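You operate a simulated robot arm through the tools that you are given. There is no shell and no other tool.

You run a simulated robot arm. Do the job below in one go: nothing can be reset, and whatever is moved stays where it is left.

## Task
Weigh the orange tomato in the purple dish and set the weight slider.
Fine: the slider goes to the weight shown; the tomato comes from the tray at N27 and goes back in its cell; tare the small scale with the empty dish on it; leave the dish on the scale and the scale on.

It is judged by the outcome, as a careful person would: the job done as asked, and still so three seconds after it is handed in. It fails if anything else is knocked over, pushed out of place, dropped, spilled or broken.

## Robot
A 6-joint arm with a two-finger gripper, fixed in place. Base frame: the origin is at the foot of the arm, x ahead of it, y to its left, z up; the work surface is at about z = 800. Readings come in mm, rad, newtons and seconds.
With the tool pointing down near the work surface it reaches from about 420 to 840 mm from the base axis. Its first joint turns from -2.897 to 2.897 rad. Payload 1.66 kg.
Tool frame: the origin (TCP) lies between the finger pads and is the grasp point; the fingertips stand 16 mm ahead of it; z points along the fingers, y is the line along which they close. Largest opening 111 mm; the body of the gripper starts 104 mm behind the TCP.
Orientation is that of the tool frame in the base frame, as a unit quaternion [x, y, z, w]. With the fingers straight down and closing along the base's y, the tool's x points along the base's -x, its y along +y and its z along -z.

## Interface
- The arm moves only by the tool move_arm. Its arguments are lists of equal length, an entry for each row: "slide": the shift along the base's x, y, z in mm, a list of three; "angular": the turn, a rotation vector about the base's x, y, z in rad, a list of three; "grip": the opening, from 0 (shut) to 1 (fully open). In form: {"slide": [[tx, ty, tz], ...], "angular": [[wx, wy, wz], ...], "grip": [grip, ...]}. A call has 1 to 20 rows; each row shifts and turns the commanded pose from where the row before left it. A row lasts 0.2 s, in which the tool goes at most 50 mm and 0.15 rad; a call with a longer step from one row to the next is refused whole, and so is a gripper value outside its range. Where a pose cannot be reached the arm comes as near as it can. A force on the tool above 40 N (or 10 N above the force at the start of the call, whichever is more), or a blocked arm, ends the call early, and 0.2 s more pass. Each finger halts on what it meets, pressing with about 24 N; the grip force reading is that of the motor and also rises with nothing between the fingers. The clock runs only during rows and for 0.2 s after the last one: add rows that do not move to give the fingers time. It gives the time, the measured TCP pose, the force on the tool (base axes), the opening and the grip force at its end, in the units of the frame above (readings bear some noise), with the torque about the TCP (base axes, N m) and any sound that the robot's microphone picked up.
- Cameras (640 x 400 px; columns grow to the right, rows downward): "scene" is fixed at [220.5, 501.7, 1517]; the picture's right is [-0.90, -0.43, 0.00], its down [-0.22, 0.47, -0.85] and it looks along [0.36, -0.77, -0.52] (base axes); focal length 367 px, centre (320, 200). "wrist" rides on the gripper at [70, 13, -143] in the tool frame; the picture's right is [-0.19, 0.98, 0.00], its down [-0.87, -0.17, -0.47] and it looks along [-0.46, -0.09, 0.88] (tool axes); focal length 230 px, centre (320, 200). There is no depth. A picture from a camera that has moved, and an enlarged one, comes with that camera's place and axes in the base frame and with its lens.
- capture(camera): a new picture of that camera. No time passes.
- slide_trunk(by): slides the trunk up (or, below 0, down) by that many mm; the arm rides with it, the base frame stays. It gives what a move gives, with no picture.
- inspect(camera, box): a new picture of the part [left, top, right, bottom] of that camera's present view, enlarged. No time passes.
- hand_in(): hands the job in; it is judged then, once.

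Places have to be worked out from the pictures, the camera data and where the tool is seen. Open the gripper and draw the arm clear of the work before you hand the job in, unless the task says otherwise.

The tools are called after "Request:" as a command line: name --argument value ..., lists and objects as JSON in quotes. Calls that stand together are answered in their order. move_arm: Moves the arm, as the interface text tells. Its arguments: {"type":"object","properties":{"slide":{"type":"array","items":{"type":"array","items":{"type":"number"}}},"angular":{"type":"array","items":{"type":"array","items":{"type":"number"}}},"grip":{"type":"array","items":{"type":"number"}}},"required":["slide","angular","grip"]} The other tools are called the same way: slide_trunk (by) slides the trunk up or down; capture (camera) takes a picture; inspect (camera, box) takes an enlarged picture of a part of a camera's view; hand_in () hands the job in.

At the start:

```text
clock: 0.0
eef_pos: [418.6, -237.5, 1145.6]
tool_rot: [0.0, 1.0, 0.0, 0.0]
force: [0.3, -1.1, 0.7]
torque: [0.03, -0.01, 0.0]
gripper_width: 110.9
grasp_force: 0.0
trunk travel left (down, up): [-125.0, 465.0]
```

scene: 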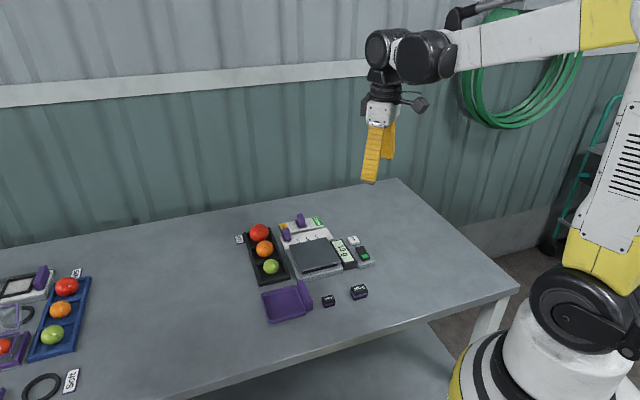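
wrist: 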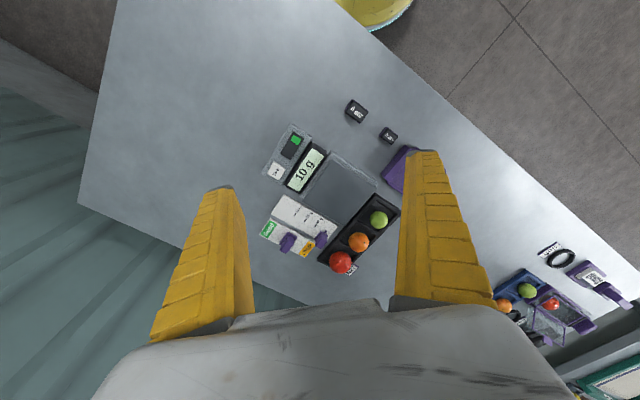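

The two pictures show a scale with a dark plate, two trays with tomatoes, a purple dish and slider panels. I'll enlarge the parts first to read the labels.

Request:
inspect --camera "scene" --box '[220, 200, 400, 330]'

Request:
inspect --camera "scene" --box '[0, 250, 120, 400]'

Request:
inspect --camera "wrist" --box '[240, 80, 420, 290]'

Request:
inspect --camera "wrist" --box '[480, 220, 640, 400]'

```text
3.08 times, centred on (310, 265) of scene
camera zoom: at [220.5, 501.7, 1517.0], right [-0.9, -0.43, 0.0], down [-0.22, 0.47, -0.85], along [0.36, -0.77, -0.52], focal length 1129 px, centre (351, 0)
```

zoom: 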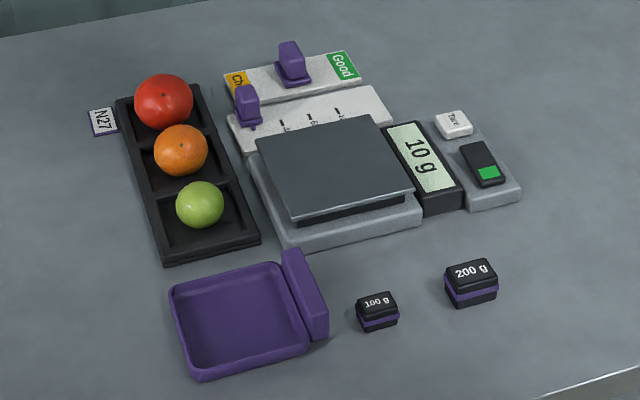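

```text
2.67 times, centred on (60, 325) of scene
camera zoom: at [220.5, 501.7, 1517.0], right [-0.9, -0.43, 0.0], down [-0.22, 0.47, -0.85], along [0.36, -0.77, -0.52], focal length 979 px, centre (1013, -133)
```

zoom: 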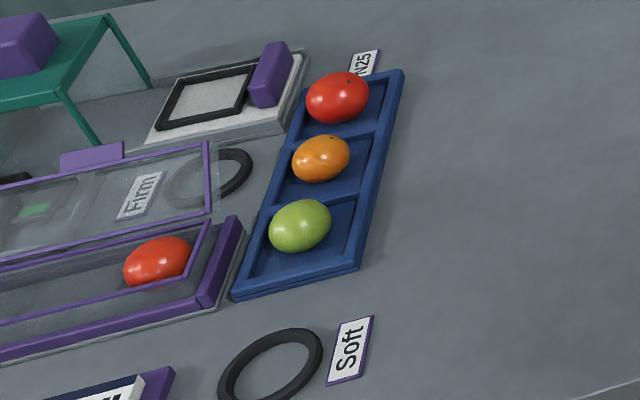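

```text
1.90 times, centred on (330, 185) of wrist
camera zoom: at [350.9, -223.4, 1288.9], right [0.19, 0.98, 0.0], down [0.87, -0.17, 0.47], along [0.46, -0.09, -0.88], focal length 438 px, centre (301, 229)
```

zoom: 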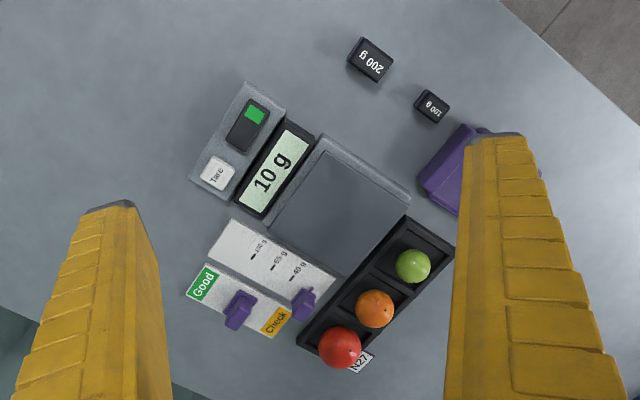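

```text
2.22 times, centred on (560, 310) of wrist
camera zoom: at [350.9, -223.4, 1288.9], right [0.19, 0.98, 0.0], down [0.87, -0.17, 0.47], along [0.46, -0.09, -0.88], focal length 511 px, centre (-213, -44)
```

zoom: 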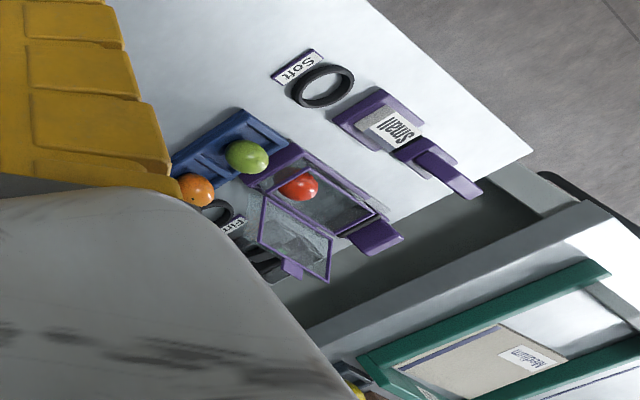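

The scale reads 10 g and is on, and N27 is the black tray next to it. The scale plate is near (588,-237), the orange tomato near (730,-198) and the dish near (582,-51). I'll move above the scale for a closer look at the slider panel.

Request:
move_arm --slide '[[28, -6.5, -19], [28, -6.5, -19], [28, -6.5, -19], [28, -6.5, -19], [28, -6.5, -19]]' --angular '[[0, 0, 0], [0, 0, 0], [0, 0, 0], [0, 0, 0], [0, 0, 0]]' --grip '[1, 1, 1, 1, 1]'

Request:
capture --camera "wrist"

```text
clock: 1.2
eef_pos: [560.5, -267.5, 1050.0]
tool_rot: [0.0, 1.0, 0.0, 0.001]
force: [0.0, -0.1, -0.3]
torque: [-0.01, -0.05, -0.05]
gripper_width: 110.5
grasp_force: 0.0
trunk travel left (down, up): [-125.0, 465.0]
```

```text
taken
camera wrist: at [491.6, -254.0, 1192.5], right [0.19, 0.98, 0.0], down [0.87, -0.17, 0.47], along [0.46, -0.09, -0.88], focal length 230 px, centre (320, 200)
```

wrist: 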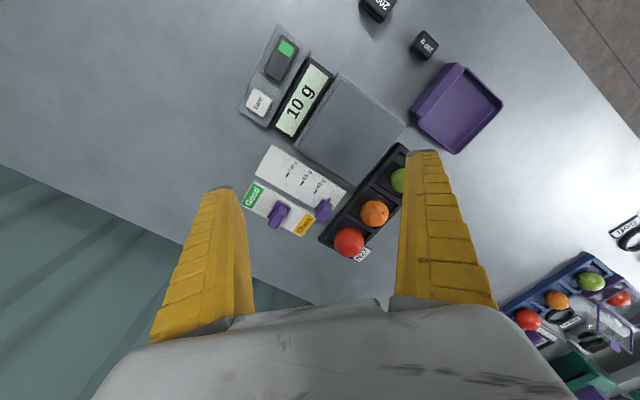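

The sliders are now between the fingers. I'll enlarge the panel, the scale and the dish.

Request:
inspect --camera "wrist" --box '[236, 140, 356, 240]'

Request:
inspect --camera "wrist" --box '[230, 20, 410, 150]'

Request:
inspect --camera "wrist" --box '[390, 20, 530, 170]'

Request:
inspect --camera "wrist" --box '[310, 130, 420, 270]'

```text
4.00 times, centred on (296, 190) of wrist
camera zoom: at [491.6, -254.0, 1192.5], right [0.19, 0.98, 0.0], down [0.87, -0.17, 0.47], along [0.46, -0.09, -0.88], focal length 920 px, centre (416, 240)
```

zoom: 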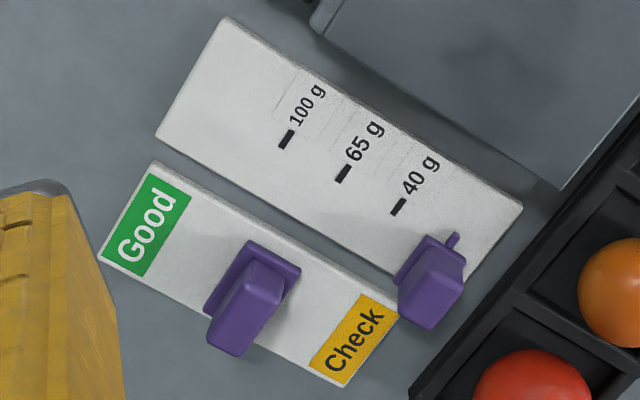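

```text
3.08 times, centred on (320, 85) of wrist
camera zoom: at [491.6, -254.0, 1192.5], right [0.19, 0.98, 0.0], down [0.87, -0.17, 0.47], along [0.46, -0.09, -0.88], focal length 708 px, centre (320, 554)
```

zoom: 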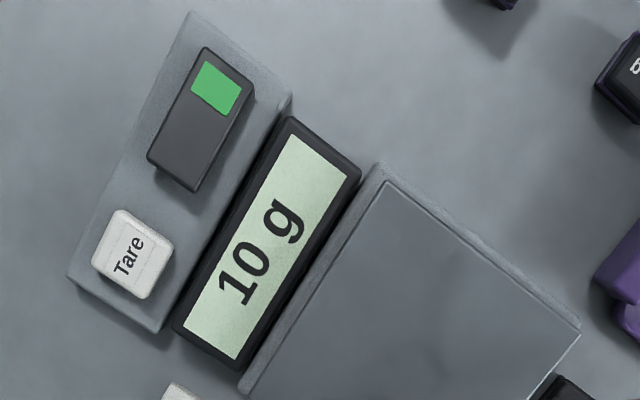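

```text
2.67 times, centred on (460, 95) of wrist
camera zoom: at [491.6, -254.0, 1192.5], right [0.19, 0.98, 0.0], down [0.87, -0.17, 0.47], along [0.46, -0.09, -0.88], focal length 614 px, centre (-53, 480)
```

zoom: 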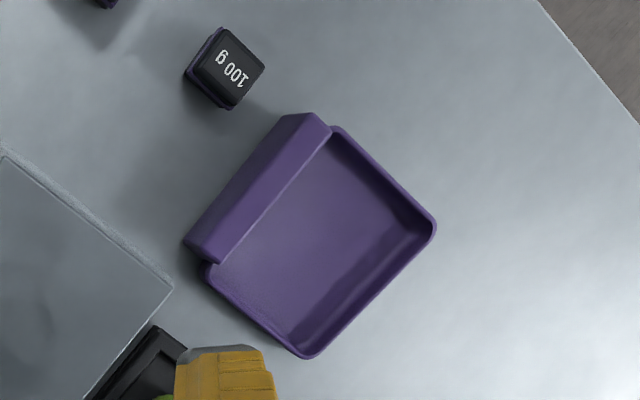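

```text
2.86 times, centred on (365, 200) of wrist
camera zoom: at [491.6, -254.0, 1192.5], right [0.19, 0.98, 0.0], down [0.87, -0.17, 0.47], along [0.46, -0.09, -0.88], focal length 657 px, centre (191, 200)
```

zoom: 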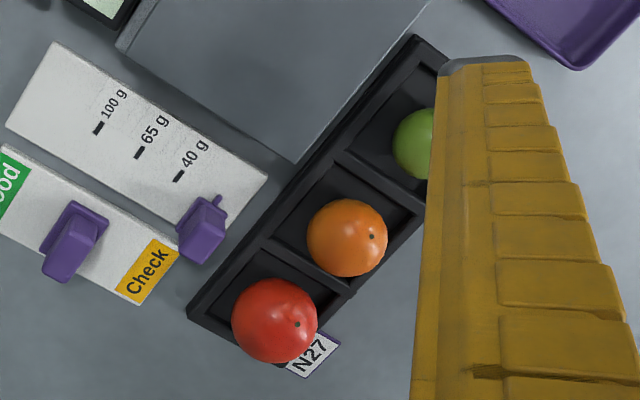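

All the fixtures sit about 45° to the base. The ticks read 40, 65 and 100 g, and the pointer is now one step before 40 g. I'll turn the tool -45° about z and go above the dish handle, near (540,-92), to see it better.

Request:
move_arm --slide '[[-3.4, 29.2, -8.3], [-3.4, 29.2, -8.3], [-3.4, 29.2, -8.3], [-3.4, 29.2, -8.3], [-3.4, 29.2, -8.3], [-3.4, 29.2, -8.3]]' --angular '[[0, 0, -0.1309], [0, 0, -0.1309], [0, 0, -0.1309], [0, 0, -0.1309], [0, 0, -0.1309], [0, 0, -0.1309]]' --grip '[1, 1, 1, 1, 1, 1]'

Request:
capture --camera "wrist"

Request:
capture --camera "scene"

```text
clock: 2.6
eef_pos: [539.1, -95.6, 1001.6]
tool_rot: [0.383, 0.924, 0.0, 0.0]
force: [0.3, -0.6, 0.5]
torque: [0.02, 0.04, -0.01]
gripper_width: 110.7
grasp_force: 0.1
trunk travel left (down, up): [-125.0, 465.0]
```

```text
taken
camera wrist: at [500.3, -35.4, 1144.1], right [0.83, 0.56, 0.0], down [0.49, -0.73, 0.47], along [0.26, -0.39, -0.88], focal length 230 px, centre (320, 200)
```

wrist: 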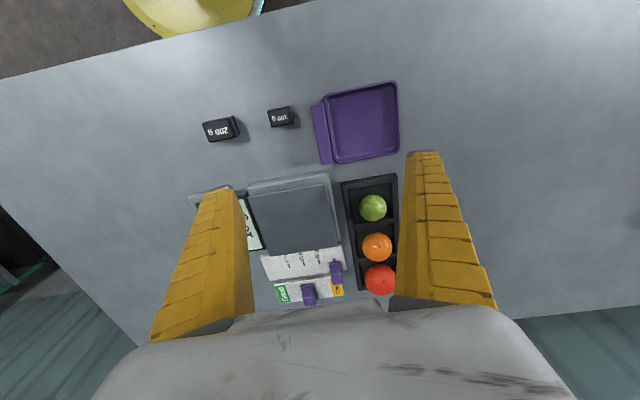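

```text
taken
```

scene: 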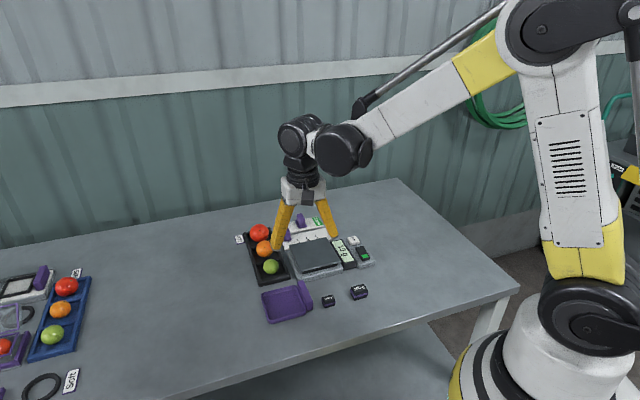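

The dish, scale and tray line up with the view now. I'll enlarge the dish and its handle to locate it.

Request:
inspect --camera "wrist" --box '[260, 70, 420, 180]'

Request:
inspect --camera "wrist" --box '[230, 160, 410, 310]'

Request:
inspect --camera "scene" --box '[250, 260, 380, 330]'

```text
3.64 times, centred on (340, 125) of wrist
camera zoom: at [500.3, -35.4, 1144.1], right [0.83, 0.56, 0.0], down [0.49, -0.73, 0.47], along [0.26, -0.39, -0.88], focal length 837 px, centre (247, 473)
```

zoom: 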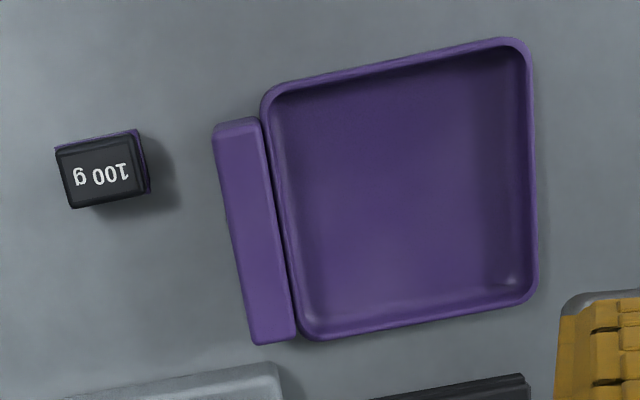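

```text
2.67 times, centred on (320, 235) of wrist
camera zoom: at [500.3, -35.4, 1144.1], right [0.83, 0.56, 0.0], down [0.49, -0.73, 0.47], along [0.26, -0.39, -0.88], focal length 614 px, centre (320, 107)
```

zoom: 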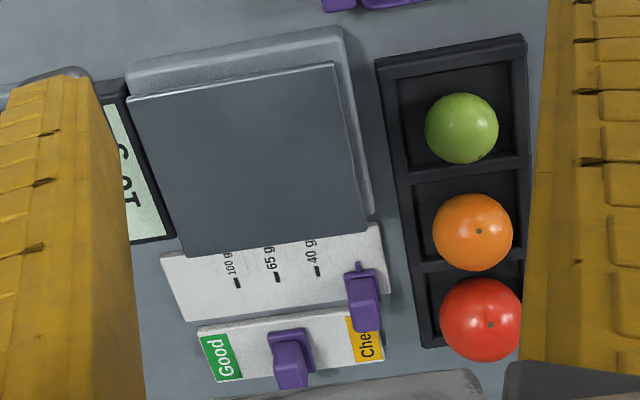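

```text
4.92 times, centred on (315, 295) of scene
camera zoom: at [220.5, 501.7, 1517.0], right [-0.9, -0.43, 0.0], down [-0.22, 0.47, -0.85], along [0.36, -0.77, -0.52], focal length 1807 px, centre (345, -268)
```

zoom: 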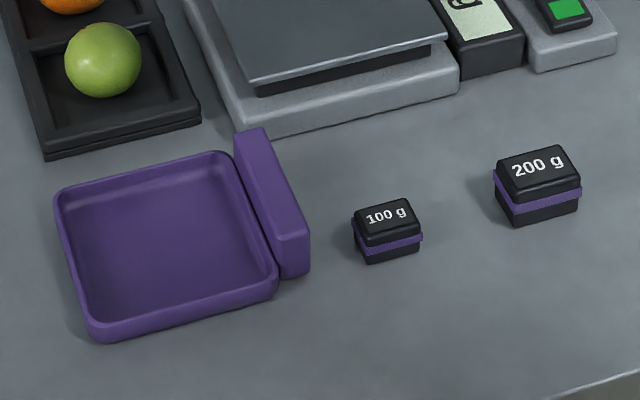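

I'll check the scene camera's accuracy by enlarging the fingertips, whose position I know.

Request:
inspect --camera "scene" --box '[260, 180, 360, 260]'

```text
5.00 times, centred on (310, 220) of scene
camera zoom: at [220.5, 501.7, 1517.0], right [-0.9, -0.43, 0.0], down [-0.22, 0.47, -0.85], along [0.36, -0.77, -0.52], focal length 1835 px, centre (370, 100)
```

zoom: 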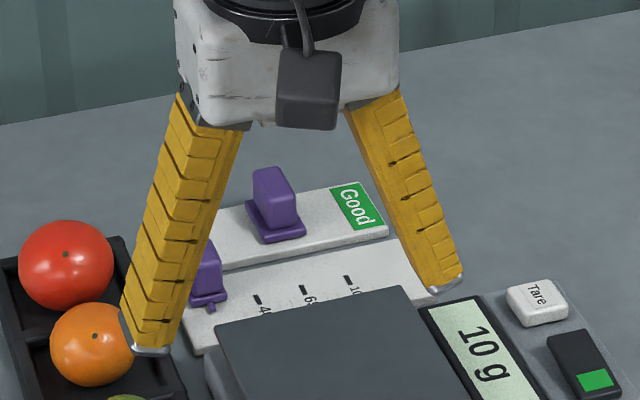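

The scene camera checks out against the fingertips. Triangulating gives the handle top at z≈840 with its centre near (540.6,-88.5), about 17 mm thick, and the dish rim at z≈820. I'll come down to about 60 mm above the handle with the gripper half open and look again.

Request:
move_arm --slide '[[1, 3.5, -33], [1, 3.5, -34], [0, 0, -34], [0, 0, 0]]' --angular '[[0, 0, 0], [0, 0, 0], [0, 0, 0], [0, 0, 0]]' --grip '[0.5, 0.5, 0.5, 0.5]'

Request:
capture --camera "wrist"

Request:
inspect --camera "scene" --box '[240, 190, 380, 330]'

```text
clock: 3.6
eef_pos: [542.1, -88.1, 899.7]
tool_rot: [0.383, 0.924, 0.0, 0.001]
force: [0.1, 0.4, -0.7]
torque: [0.01, 0.01, -0.02]
gripper_width: 57.6
grasp_force: 1.2
trunk travel left (down, up): [-125.0, 465.0]
```

```text
taken
camera wrist: at [503.4, -29.4, 1043.1], right [0.83, 0.56, 0.0], down [0.49, -0.73, 0.47], along [0.26, -0.39, -0.88], focal length 230 px, centre (320, 200)
```

wrist: 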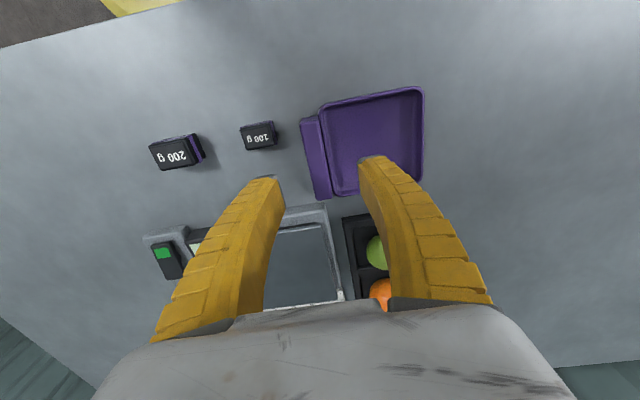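

```text
2.86 times, centred on (310, 260) of scene
camera zoom: at [220.5, 501.7, 1517.0], right [-0.9, -0.43, 0.0], down [-0.22, 0.47, -0.85], along [0.36, -0.77, -0.52], focal length 1049 px, centre (349, 29)
```

zoom: 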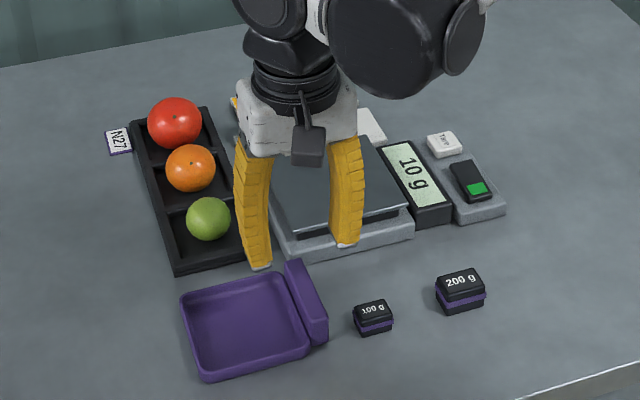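

The fingers straddle the handle in the view. I'll enlarge it to check the centring before I go down.

Request:
inspect --camera "wrist" --box '[240, 80, 430, 220]'

```text
2.86 times, centred on (335, 150) of wrist
camera zoom: at [503.4, -29.4, 1043.1], right [0.83, 0.56, 0.0], down [0.49, -0.73, 0.47], along [0.26, -0.39, -0.88], focal length 657 px, centre (277, 343)
```

zoom: 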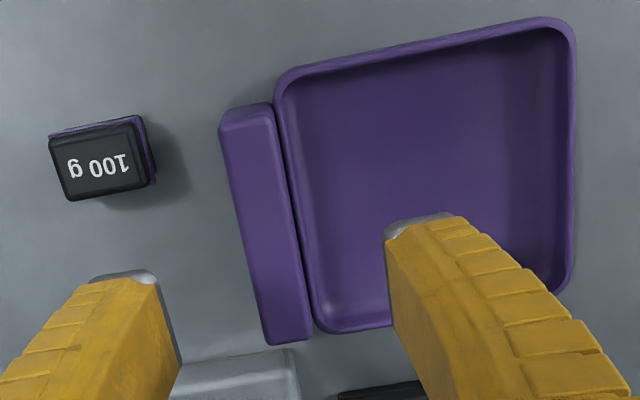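

The handle is centred between the fingers along the closing axis, so I'll go down to TCP z≈840. That puts the tips about 824, just above the dish rim. I'll check before closing.

Request:
move_arm --slide '[[0, 0, -20], [0, 0, -20], [0, 0, -20], [0, 0, 0]]' --angular '[[0, 0, 0], [0, 0, 0], [0, 0, 0], [0, 0, 0]]' --grip '[0.5, 0.5, 0.5, 0.5]'

Request:
capture --camera "wrist"

Request:
inspect --camera "scene" --box '[250, 240, 350, 330]'

```text
clock: 4.6
eef_pos: [540.5, -88.6, 838.8]
tool_rot: [0.383, 0.924, 0.0, 0.0]
force: [0.6, 1.1, -1.1]
torque: [-0.01, 0.01, 0.01]
gripper_width: 57.8
grasp_force: 0.9
trunk travel left (down, up): [-125.0, 465.0]
```

```text
taken
camera wrist: at [503.2, -29.6, 982.4], right [0.83, 0.56, 0.0], down [0.49, -0.73, 0.47], along [0.26, -0.39, -0.88], focal length 230 px, centre (320, 200)
```

wrist: 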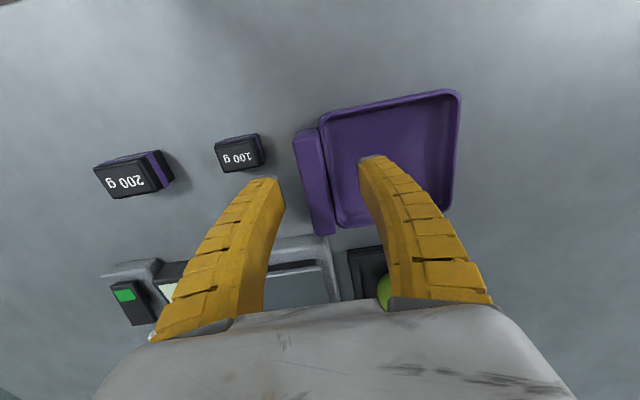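

```text
4.44 times, centred on (300, 285) of scene
camera zoom: at [220.5, 501.7, 1517.0], right [-0.9, -0.43, 0.0], down [-0.22, 0.47, -0.85], along [0.36, -0.77, -0.52], focal length 1631 px, centre (409, -178)
```

zoom: 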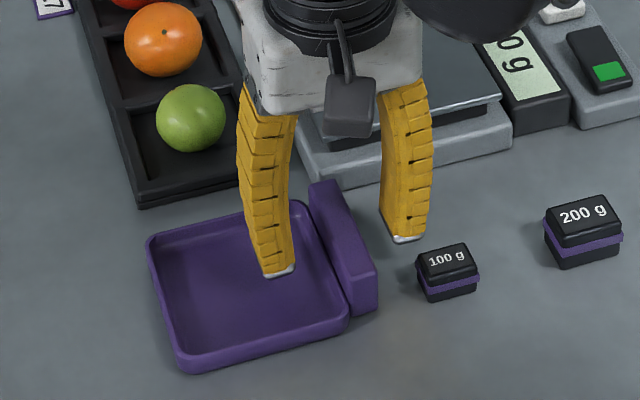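

The handle lies between the two tips, with the left finger over the inside of the dish and clear of its floor. Closing on the handle now.

Request:
move_arm --slide '[[0, 0, 0], [0, 0, 0], [0, 0, 0], [0, 0, 0]]' --angular '[[0, 0, 0], [0, 0, 0], [0, 0, 0], [0, 0, 0]]' --grip '[0.3, 0.05, 0.05, 0.05]'

Request:
capture --camera "wrist"

Request:
inspect --camera "scene" --box '[250, 240, 350, 330]'

```text
clock: 5.6
eef_pos: [541.5, -89.1, 840.2]
tool_rot: [0.383, 0.924, 0.0, -0.001]
force: [1.1, -0.7, 3.0]
torque: [-0.01, -0.02, -0.03]
gripper_width: 13.8
grasp_force: 24.5
trunk travel left (down, up): [-125.0, 465.0]
```

```text
taken
camera wrist: at [503.0, -29.6, 982.8], right [0.83, 0.56, 0.0], down [0.49, -0.73, 0.47], along [0.26, -0.39, -0.88], focal length 230 px, centre (320, 200)
```

wrist: 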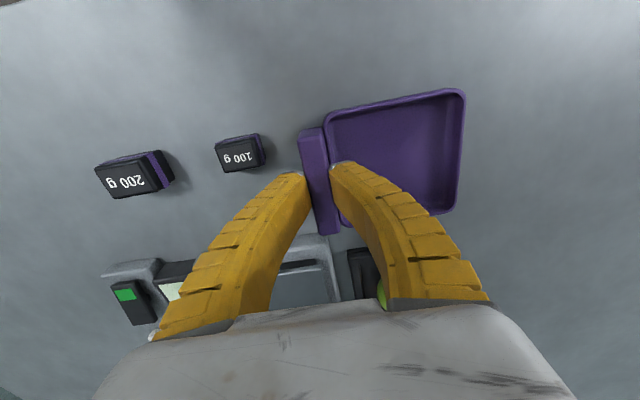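

```text
4.44 times, centred on (300, 285) of scene
camera zoom: at [220.5, 501.7, 1517.0], right [-0.9, -0.43, 0.0], down [-0.22, 0.47, -0.85], along [0.36, -0.77, -0.52], focal length 1631 px, centre (409, -178)
```

zoom: 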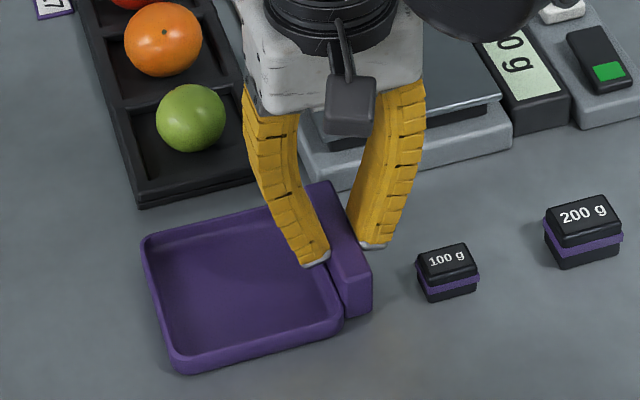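

Gripped at 13.8 mm with 24.5 N. I'll lift 60 mm slowly and check that the dish stays level.

Request:
move_arm --slide '[[0, 0, 6], [0, 0, 12], [0, 0, 14], [0, 0, 14], [0, 0, 14], [0, 0, 0]]' --angular '[[0, 0, 0], [0, 0, 0], [0, 0, 0], [0, 0, 0], [0, 0, 0], [0, 0, 0]]' --grip '[0.05, 0.05, 0.05, 0.05, 0.05, 0.05]'

Request:
capture --camera "wrist"

Request:
inspect --camera "scene" --box '[220, 190, 380, 330]'

```text
clock: 7.0
eef_pos: [541.7, -86.3, 901.2]
tool_rot: [0.382, 0.924, 0.0, 0.0]
force: [-0.7, -0.1, 0.0]
torque: [-0.05, 0.02, -0.04]
gripper_width: 12.3
grasp_force: 23.8
trunk travel left (down, up): [-125.0, 465.0]
```

```text
taken
camera wrist: at [503.0, -28.8, 1043.1], right [0.83, 0.56, 0.0], down [0.49, -0.73, 0.47], along [0.26, -0.39, -0.88], focal length 230 px, centre (320, 200)
```

wrist: 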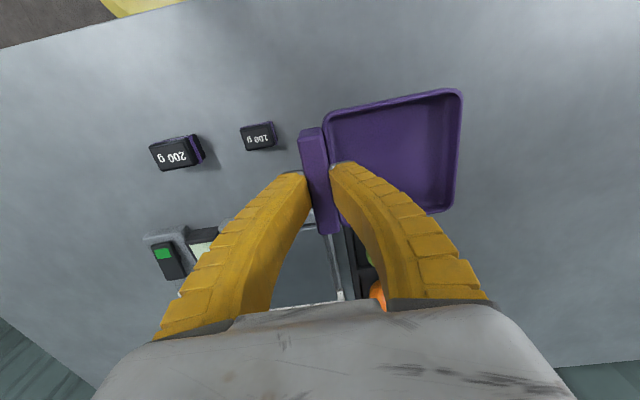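

```text
2.86 times, centred on (300, 260) of scene
camera zoom: at [220.5, 501.7, 1517.0], right [-0.9, -0.43, 0.0], down [-0.22, 0.47, -0.85], along [0.36, -0.77, -0.52], focal length 1049 px, centre (377, 29)
```

zoom: 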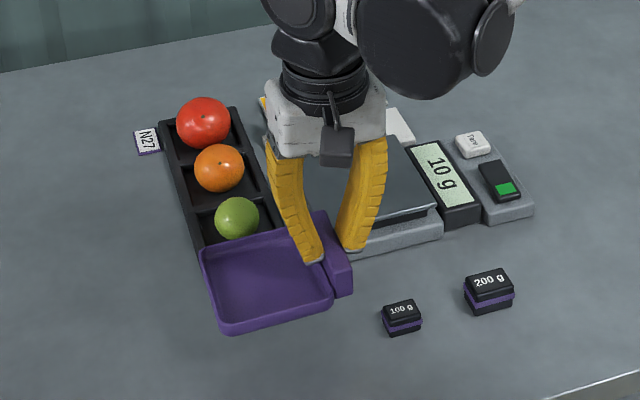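

The dish is held level. The platform centre works out near (583,-227) with its top at z≈838. I'll raise the dish another 40 mm and carry it over the platform.

Request:
move_arm --slide '[[0, 0, 20], [0, 0, 20], [0.4, -17, 0], [0.4, -25, 0], [0.4, -25, 0], [0.4, -25, 0], [0.4, -25, 0], [0.4, -25, 0], [0.3, -20, 0], [0, -15, 0], [0, 0, 0]]' --angular '[[0, 0, 0], [0, 0, 0], [0, 0, 0], [0, 0, 0], [0, 0, 0], [0, 0, 0], [0, 0, 0], [0, 0, 0], [0, 0, 0], [0, 0, 0], [0, 0, 0]]' --grip '[0.05, 0.05, 0.05, 0.05, 0.05, 0.05, 0.05, 0.05, 0.05, 0.05, 0.05]'

Request:
capture --camera "wrist"

Request:
inspect --camera "scene" --box '[220, 150, 400, 300]'

```text
clock: 9.4
eef_pos: [543.0, -261.8, 941.0]
tool_rot: [0.383, 0.924, 0.0, 0.0]
force: [-0.2, -0.3, 0.6]
torque: [0.0, 0.04, -0.01]
gripper_width: 12.3
grasp_force: 23.9
trunk travel left (down, up): [-125.0, 465.0]
```

```text
taken
camera wrist: at [505.1, -203.5, 1083.7], right [0.83, 0.56, 0.0], down [0.49, -0.73, 0.47], along [0.26, -0.39, -0.88], focal length 230 px, centre (320, 200)
```

wrist: 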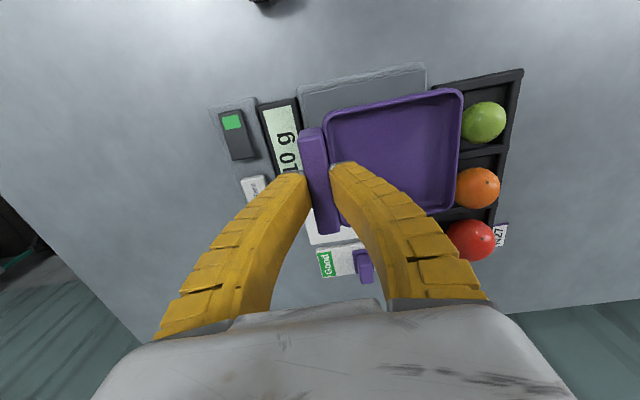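

```text
2.67 times, centred on (310, 225) of scene
camera zoom: at [220.5, 501.7, 1517.0], right [-0.9, -0.43, 0.0], down [-0.22, 0.47, -0.85], along [0.36, -0.77, -0.52], focal length 979 px, centre (347, 133)
```

zoom: 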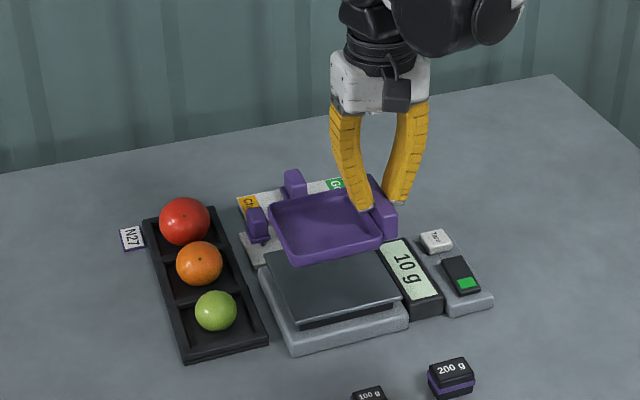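

The dish is over the scale. I'll enlarge the wrist view to compare the dish outline with the platform.

Request:
inspect --camera "wrist" --box '[280, 50, 480, 250]'

```text
2.00 times, centred on (380, 150) of wrist
camera zoom: at [505.1, -203.5, 1083.7], right [0.83, 0.56, 0.0], down [0.49, -0.73, 0.47], along [0.26, -0.39, -0.88], focal length 460 px, centre (200, 300)
```

zoom: 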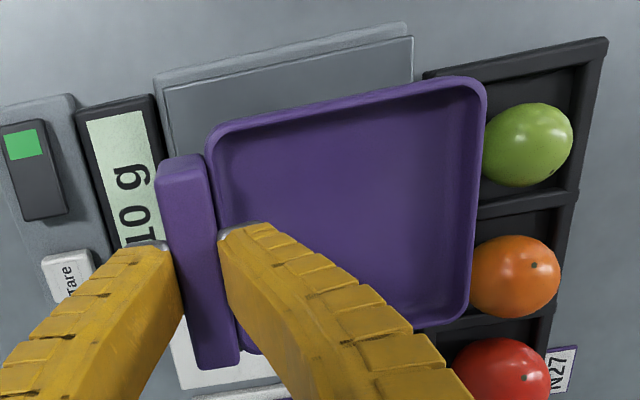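

The dish centre projects to within a few mm of the platform centre, and the margins are good on all sides. I'll lower it 54 mm and then check for contact.

Request:
move_arm --slide '[[0, 0, -12], [0, 0, -14], [0, 0, -14], [0, 0, -10], [0, 0, -4], [0, 0, 0]]' --angular '[[0, 0, 0], [0, 0, 0], [0, 0, 0], [0, 0, 0], [0, 0, 0], [0, 0, 0]]' --grip '[0.05, 0.05, 0.05, 0.05, 0.05, 0.05]'

Request:
inspect --camera "wrist" --box '[230, 50, 480, 250]'

Request:
inspect --camera "scene" --box '[250, 200, 390, 290]'

```text
clock: 10.8
eef_pos: [543.9, -264.8, 887.4]
tool_rot: [0.383, 0.924, -0.001, 0.001]
force: [-0.1, 0.1, -0.4]
torque: [0.02, 0.01, 0.01]
gripper_width: 12.9
grasp_force: 23.7
trunk travel left (down, up): [-125.0, 465.0]
```

```text
2.00 times, centred on (355, 150) of wrist
camera zoom: at [505.4, -205.1, 1029.7], right [0.83, 0.56, 0.0], down [0.49, -0.73, 0.47], along [0.26, -0.39, -0.88], focal length 460 px, centre (250, 300)
```

zoom: 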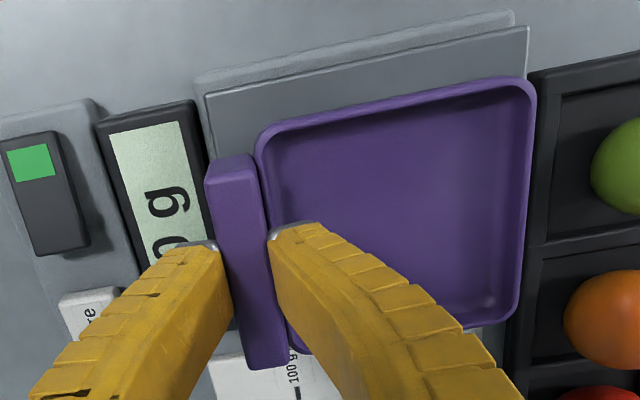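

```text
4.44 times, centred on (320, 245) of scene
camera zoom: at [220.5, 501.7, 1517.0], right [-0.9, -0.43, 0.0], down [-0.22, 0.47, -0.85], along [0.36, -0.77, -0.52], focal length 1631 px, centre (320, 0)
```

zoom: 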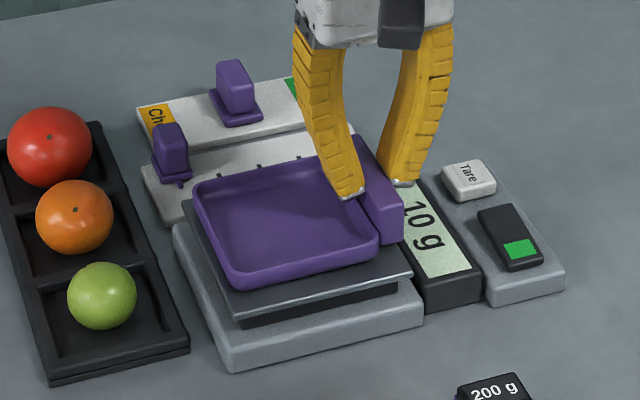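

The dish is about 8 mm above the plate and centred with roughly 11 mm margins. I'll go down in small steps toward contact.

Request:
move_arm --slide '[[0, 0, -2], [0, 0, -2], [0, 0, -1], [0, 0, -1], [0, 0, 0], [0, 0, 0]]' --angular '[[0, 0, 0], [0, 0, 0], [0, 0, 0], [0, 0, 0], [0, 0, 0], [0, 0, 0]]' --grip '[0.05, 0.05, 0.05, 0.05, 0.05, 0.05]'

Request:
inspect --camera "scene" --box '[250, 200, 390, 290]'

```text
clock: 12.2
eef_pos: [545.7, -265.8, 879.9]
tool_rot: [0.383, 0.924, 0.0, 0.0]
force: [-1.2, 1.1, 2.1]
torque: [0.03, 0.06, -0.01]
gripper_width: 13.2
grasp_force: 24.5
trunk travel left (down, up): [-125.0, 465.0]
```

```text
4.44 times, centred on (320, 245) of scene
camera zoom: at [220.5, 501.7, 1517.0], right [-0.9, -0.43, 0.0], down [-0.22, 0.47, -0.85], along [0.36, -0.77, -0.52], focal length 1631 px, centre (320, 0)
```

zoom: 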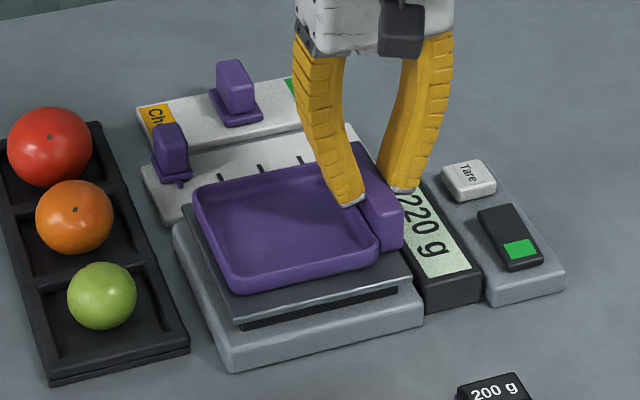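

The display jumped to 220 g with about 2 N on the tool, so the dish touches the plate. I'll open slowly and let it settle.

Request:
move_arm --slide '[[0, 0, -0.5], [0, 0, 0], [0, 0, 0], [0, 0, 0], [0, 0, 0], [0, 0, 0]]' --angular '[[0, 0, 0], [0, 0, 0], [0, 0, 0], [0, 0, 0], [0, 0, 0], [0, 0, 0]]' --grip '[0.1, 0.14, 0.18, 0.25, 0.4, 0.4]'

Request:
inspect --camera "scene" --box '[250, 200, 390, 290]'

Request:
inspect --camera "wrist" --box '[230, 50, 480, 250]'

```text
clock: 13.6
eef_pos: [545.3, -264.8, 879.5]
tool_rot: [0.383, 0.924, 0.001, 0.0]
force: [-0.4, 0.4, -0.4]
torque: [-0.01, 0.0, -0.01]
gripper_width: 46.9
grasp_force: 1.9
trunk travel left (down, up): [-125.0, 465.0]
```

```text
4.44 times, centred on (320, 245) of scene
camera zoom: at [220.5, 501.7, 1517.0], right [-0.9, -0.43, 0.0], down [-0.22, 0.47, -0.85], along [0.36, -0.77, -0.52], focal length 1631 px, centre (320, 0)
```

zoom: 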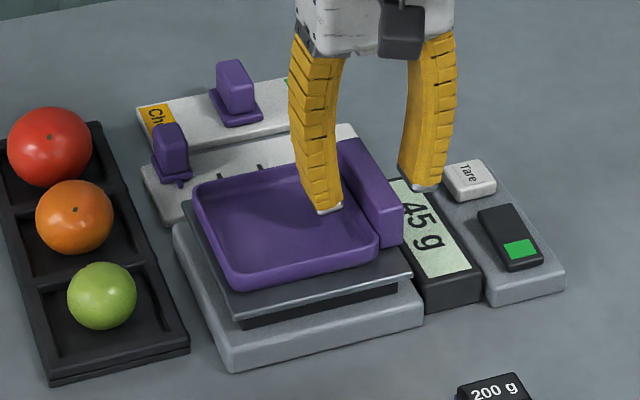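

```text
2.00 times, centred on (355, 150) of wrist
camera zoom: at [505.2, -205.4, 1022.8], right [0.83, 0.56, 0.0], down [0.49, -0.73, 0.47], along [0.26, -0.39, -0.88], focal length 460 px, centre (250, 300)
```

zoom: 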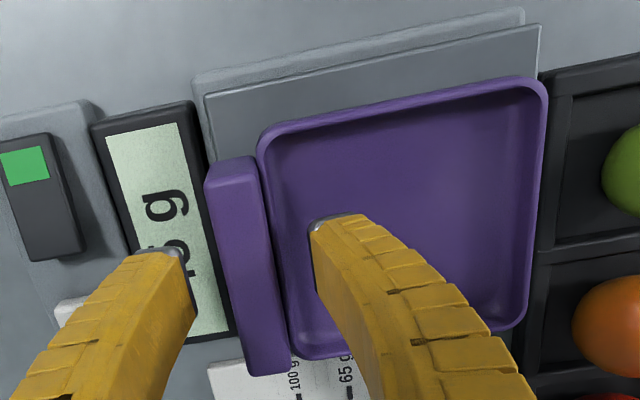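

The display now reads 45 g (10 g offset plus about 35 g of dish) and the dish is at rest on the plate. I'll lift off and go above the tare button, near (507,-349), with the fingers shut.

Request:
move_arm --slide '[[0, 0, 20], [0, 0, 30], [0, 0, 30], [-10, -21, 0], [-9, -21, 0], [-9, -21, 0], [-9, -21, 0], [0, 0, -20], [0, 0, 0]]' --angular '[[0, 0, 0], [0, 0, 0], [0, 0, 0], [0, 0, 0], [0, 0, 0], [0, 0, 0], [0, 0, 0], [0, 0, 0], [0, 0, 0]]' --grip '[0.4, 0.4, 0.4, 0.2, 0, 0, 0, 0, 0]'

Request:
capture --camera "wrist"

Request:
inspect --camera "scene" --box '[250, 180, 400, 300]'

```text
clock: 15.6
eef_pos: [506.3, -348.8, 940.0]
tool_rot: [0.383, 0.924, 0.0, 0.0]
force: [-0.6, 0.9, 0.4]
torque: [-0.02, 0.01, 0.0]
gripper_width: 0.0
grasp_force: 24.4
trunk travel left (down, up): [-125.0, 465.0]
```

```text
taken
camera wrist: at [468.4, -289.0, 1082.8], right [0.83, 0.56, 0.0], down [0.49, -0.73, 0.47], along [0.26, -0.39, -0.88], focal length 230 px, centre (320, 200)
```

wrist: 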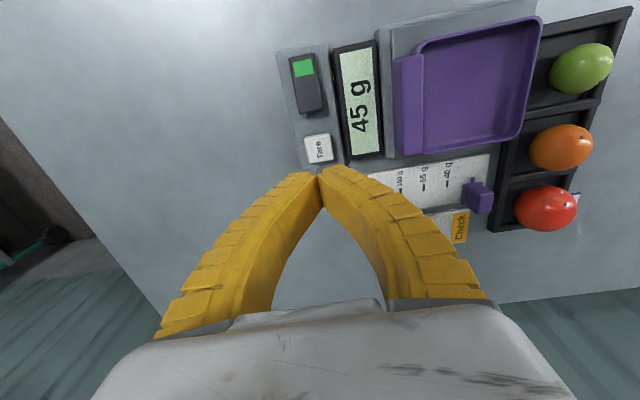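

```text
3.33 times, centred on (325, 240) of scene
camera zoom: at [220.5, 501.7, 1517.0], right [-0.9, -0.43, 0.0], down [-0.22, 0.47, -0.85], along [0.36, -0.77, -0.52], focal length 1223 px, centre (303, 67)
```

zoom: 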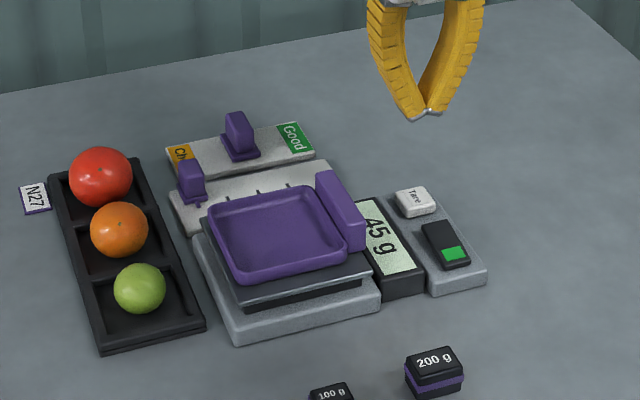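

The closed fingertips are directly over the tare button, near (506,-348.5) with its top at z≈829. I'll go down to just above it.

Request:
move_arm --slide '[[0, 0, -25], [0, 0, -25], [0, 0, -20], [0, 0, -15], [0, 0, 0]]' --angular '[[0, 0, 0], [0, 0, 0], [0, 0, 0], [0, 0, 0], [0, 0, 0]]' --grip '[0, 0, 0, 0, 0]'

Request:
inspect --camera "scene" --box '[310, 200, 390, 270]'

Request:
inspect --camera "wrist" --box '[240, 60, 420, 220]'

```text
clock: 16.8
eef_pos: [506.2, -348.8, 853.7]
tool_rot: [0.382, 0.924, 0.0, 0.0]
force: [-0.6, -0.5, 0.5]
torque: [0.02, 0.0, -0.01]
gripper_width: 0.0
grasp_force: 23.8
trunk travel left (down, up): [-125.0, 465.0]
```

```text
5.71 times, centred on (350, 235) of scene
camera zoom: at [220.5, 501.7, 1517.0], right [-0.9, -0.43, 0.0], down [-0.22, 0.47, -0.85], along [0.36, -0.77, -0.52], focal length 2097 px, centre (149, 0)
```

zoom: 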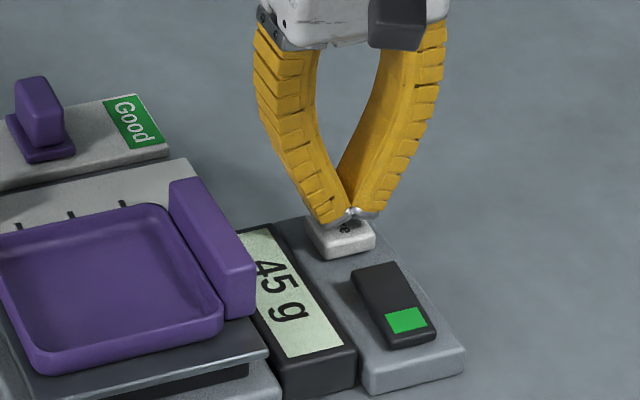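

```text
2.50 times, centred on (330, 140) of wrist
camera zoom: at [468.3, -289.3, 997.3], right [0.83, 0.56, 0.0], down [0.49, -0.73, 0.47], along [0.26, -0.39, -0.88], focal length 575 px, centre (295, 350)
```

zoom: 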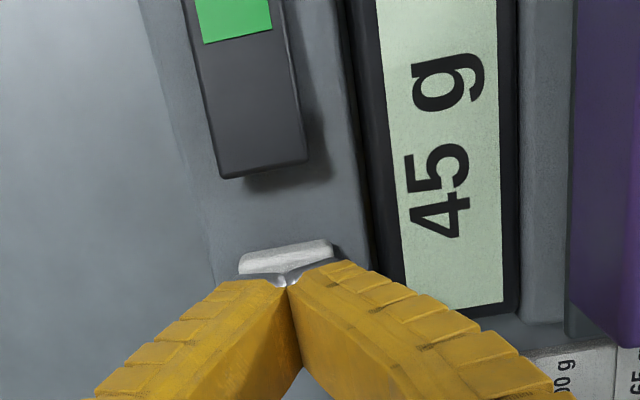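

The tips are just over the middle of the tare button. I'll press down gently and watch the force and the display.

Request:
move_arm --slide '[[0, 0, -3], [0, 0, -3], [0, 0, -2], [0, 0, -1], [0, 0, 0]]' --angular '[[0, 0, 0], [0, 0, 0], [0, 0, 0], [0, 0, 0], [0, 0, 0]]' --grip '[0, 0, 0, 0, 0]'

Request:
inspect --camera "wrist" --box '[240, 60, 420, 220]'

```text
clock: 18.0
eef_pos: [506.4, -349.4, 845.4]
tool_rot: [0.382, 0.924, 0.0, 0.001]
force: [-0.1, 0.6, 0.1]
torque: [0.0, -0.01, 0.01]
gripper_width: 0.1
grasp_force: 23.5
trunk travel left (down, up): [-125.0, 465.0]
```

```text
2.50 times, centred on (330, 140) of wrist
camera zoom: at [467.8, -289.6, 988.3], right [0.83, 0.56, 0.0], down [0.49, -0.73, 0.47], along [0.26, -0.39, -0.88], focal length 575 px, centre (295, 350)
```

zoom: 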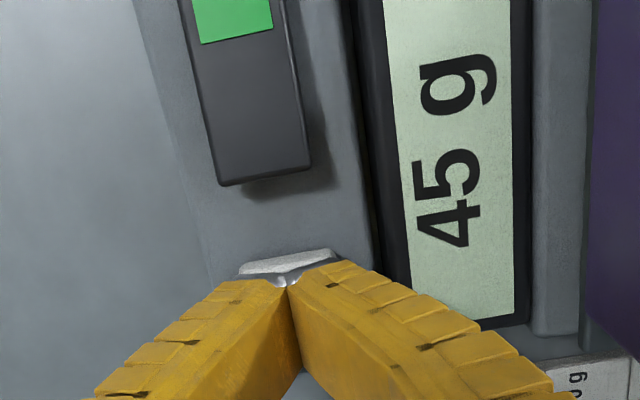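

No contact force yet, and the display still reads 45 g. I'll press on in 1 mm steps.

Request:
move_arm --slide '[[0, 0, -1], [0, 0, -1], [0, 0, -1], [0, 0, 0]]' --angular '[[0, 0, 0], [0, 0, 0], [0, 0, 0], [0, 0, 0]]' --grip '[0, 0, 0, 0]'

Request:
inspect --camera "wrist" --box '[240, 60, 420, 220]'

Request:
inspect --camera "scene" --box '[310, 200, 390, 270]'

```text
clock: 19.0
eef_pos: [505.6, -349.2, 842.5]
tool_rot: [0.383, 0.924, 0.0, 0.0]
force: [0.1, -0.6, 0.9]
torque: [0.0, -0.03, -0.02]
gripper_width: 6.0
grasp_force: 28.3
trunk travel left (down, up): [-125.0, 465.0]
```

```text
2.50 times, centred on (330, 140) of wrist
camera zoom: at [467.8, -288.9, 984.8], right [0.83, 0.56, 0.0], down [0.49, -0.73, 0.47], along [0.26, -0.39, -0.88], focal length 575 px, centre (295, 350)
```

zoom: 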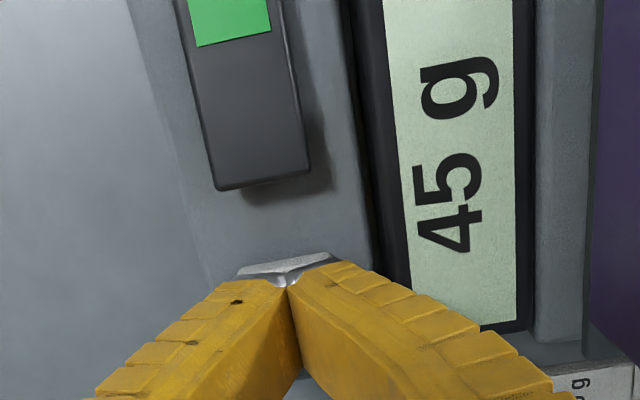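

```text
5.71 times, centred on (350, 235) of scene
camera zoom: at [220.5, 501.7, 1517.0], right [-0.9, -0.43, 0.0], down [-0.22, 0.47, -0.85], along [0.36, -0.77, -0.52], focal length 2097 px, centre (149, 0)
```

zoom: 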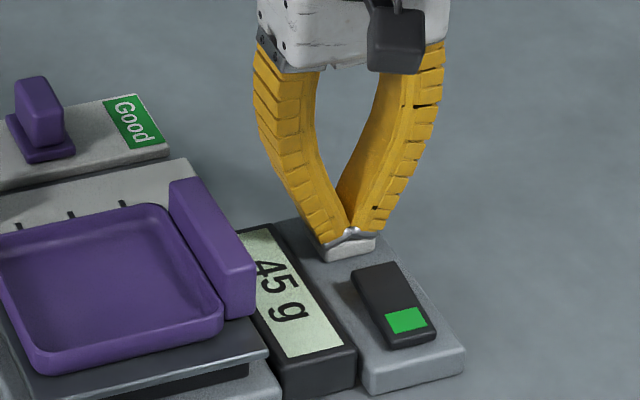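

Contact is starting, since the fingers have flexed slightly. I'll press 2 mm more.

Request:
move_arm --slide '[[0, 0, -1], [0, 0, -1], [0, 0, 0]]' --angular '[[0, 0, 0], [0, 0, 0], [0, 0, 0]]' --grip '[0, 0, 0]'

Request:
inspect --camera "wrist" --box '[240, 60, 420, 220]'

```text
clock: 19.8
eef_pos: [505.1, -348.4, 840.3]
tool_rot: [0.383, 0.924, -0.001, -0.001]
force: [0.0, 0.1, 2.0]
torque: [0.01, 0.0, -0.03]
gripper_width: 5.9
grasp_force: 28.4
trunk travel left (down, up): [-125.0, 465.0]
heard: click
```

```text
2.50 times, centred on (330, 140) of wrist
camera zoom: at [467.8, -289.2, 982.9], right [0.83, 0.56, 0.0], down [0.49, -0.73, 0.47], along [0.26, -0.39, -0.88], focal length 575 px, centre (295, 350)
```

zoom: 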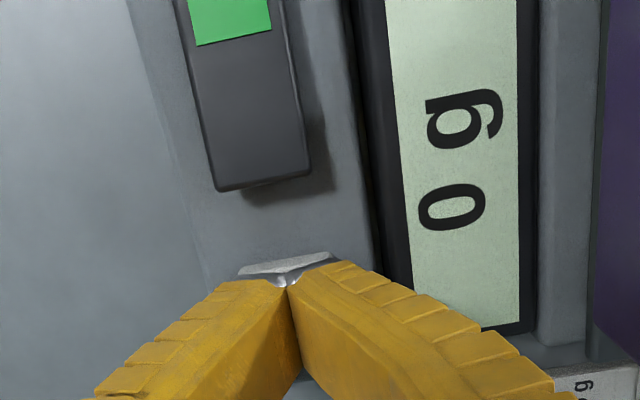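

There was a click and the display reads 0 g, so it's tared with the dish on. I'll lift off the button and go above the orange tomato, near (729,-198), with the gripper opening.

Request:
move_arm --slide '[[0, 0, 20], [0, 0, 40], [0, 0, 40], [0, 0, 30], [28, 18.9, 0], [28, 18.9, 0], [28, 18.9, 0], [28, 18.9, 0], [28, 18.9, 0], [28, 18.9, 0], [28, 18.9, 0], [27, 18.7, 0], [0, 0, 0]]' --angular '[[0, 0, 0], [0, 0, 0], [0, 0, 0], [0, 0, 0], [0, 0, 0], [0, 0, 0], [0, 0, 0], [0, 0, 0], [0, 0, 0], [0, 0, 0], [0, 0, 0], [0, 0, 0], [0, 0, 0]]' --grip '[0, 0, 0, 0.2, 0.7, 0.7, 0.7, 0.7, 0.7, 0.7, 0.7, 0.7, 0.7]'

Request:
capture --camera "wrist"

Request:
inspect --camera "scene" --box '[220, 150, 400, 300]'

```text
clock: 22.6
eef_pos: [729.6, -196.9, 971.9]
tool_rot: [0.383, 0.924, 0.0, 0.0]
force: [0.3, -0.8, -0.2]
torque: [0.0, 0.04, 0.0]
gripper_width: 78.9
grasp_force: 1.0
trunk travel left (down, up): [-125.0, 465.0]
```

```text
taken
camera wrist: at [692.1, -138.1, 1113.9], right [0.83, 0.56, 0.0], down [0.49, -0.73, 0.47], along [0.26, -0.39, -0.88], focal length 230 px, centre (320, 200)
```

wrist: 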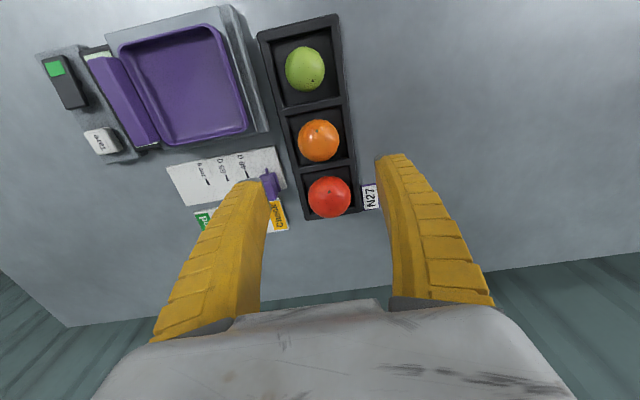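

```text
2.67 times, centred on (310, 225) of scene
camera zoom: at [220.5, 501.7, 1517.0], right [-0.9, -0.43, 0.0], down [-0.22, 0.47, -0.85], along [0.36, -0.77, -0.52], focal length 979 px, centre (347, 133)
```

zoom: 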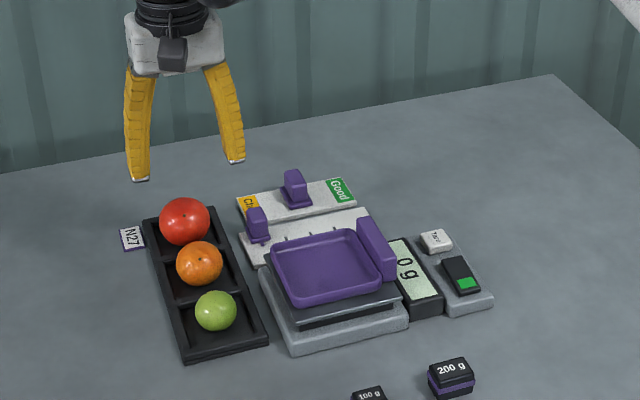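

I'll enlarge the tray to locate the orange tomato and the cell walls.

Request:
inspect --camera "wrist" --box '[240, 10, 400, 230]'

Request:
inspect --camera "scene" --box '[235, 215, 325, 295]'

```text
1.82 times, centred on (320, 120) of wrist
camera zoom: at [692.1, -138.1, 1113.9], right [0.83, 0.56, 0.0], down [0.49, -0.73, 0.47], along [0.26, -0.39, -0.88], focal length 418 px, centre (320, 346)
```

zoom: 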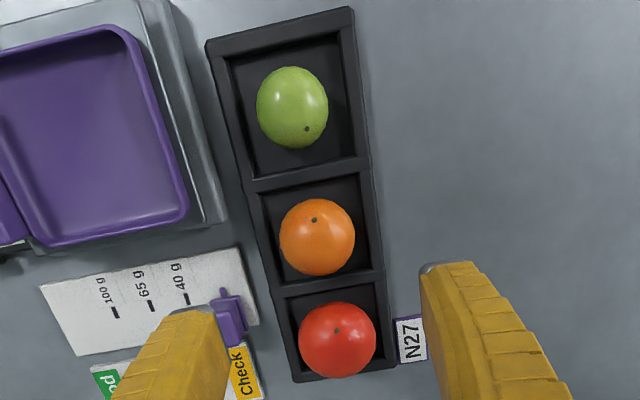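

```text
5.00 times, centred on (280, 255) of scene
camera zoom: at [220.5, 501.7, 1517.0], right [-0.9, -0.43, 0.0], down [-0.22, 0.47, -0.85], along [0.36, -0.77, -0.52], focal length 1835 px, centre (520, -75)
```

zoom: 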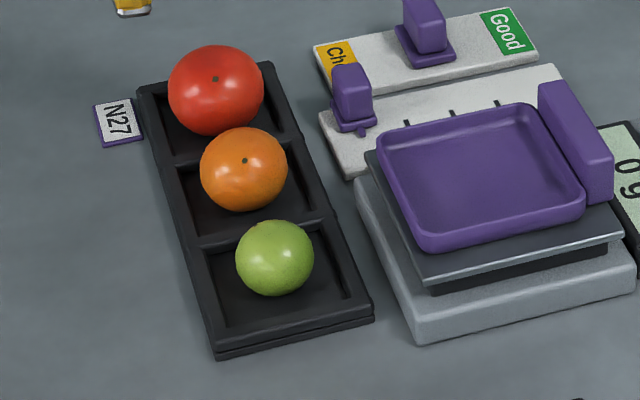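

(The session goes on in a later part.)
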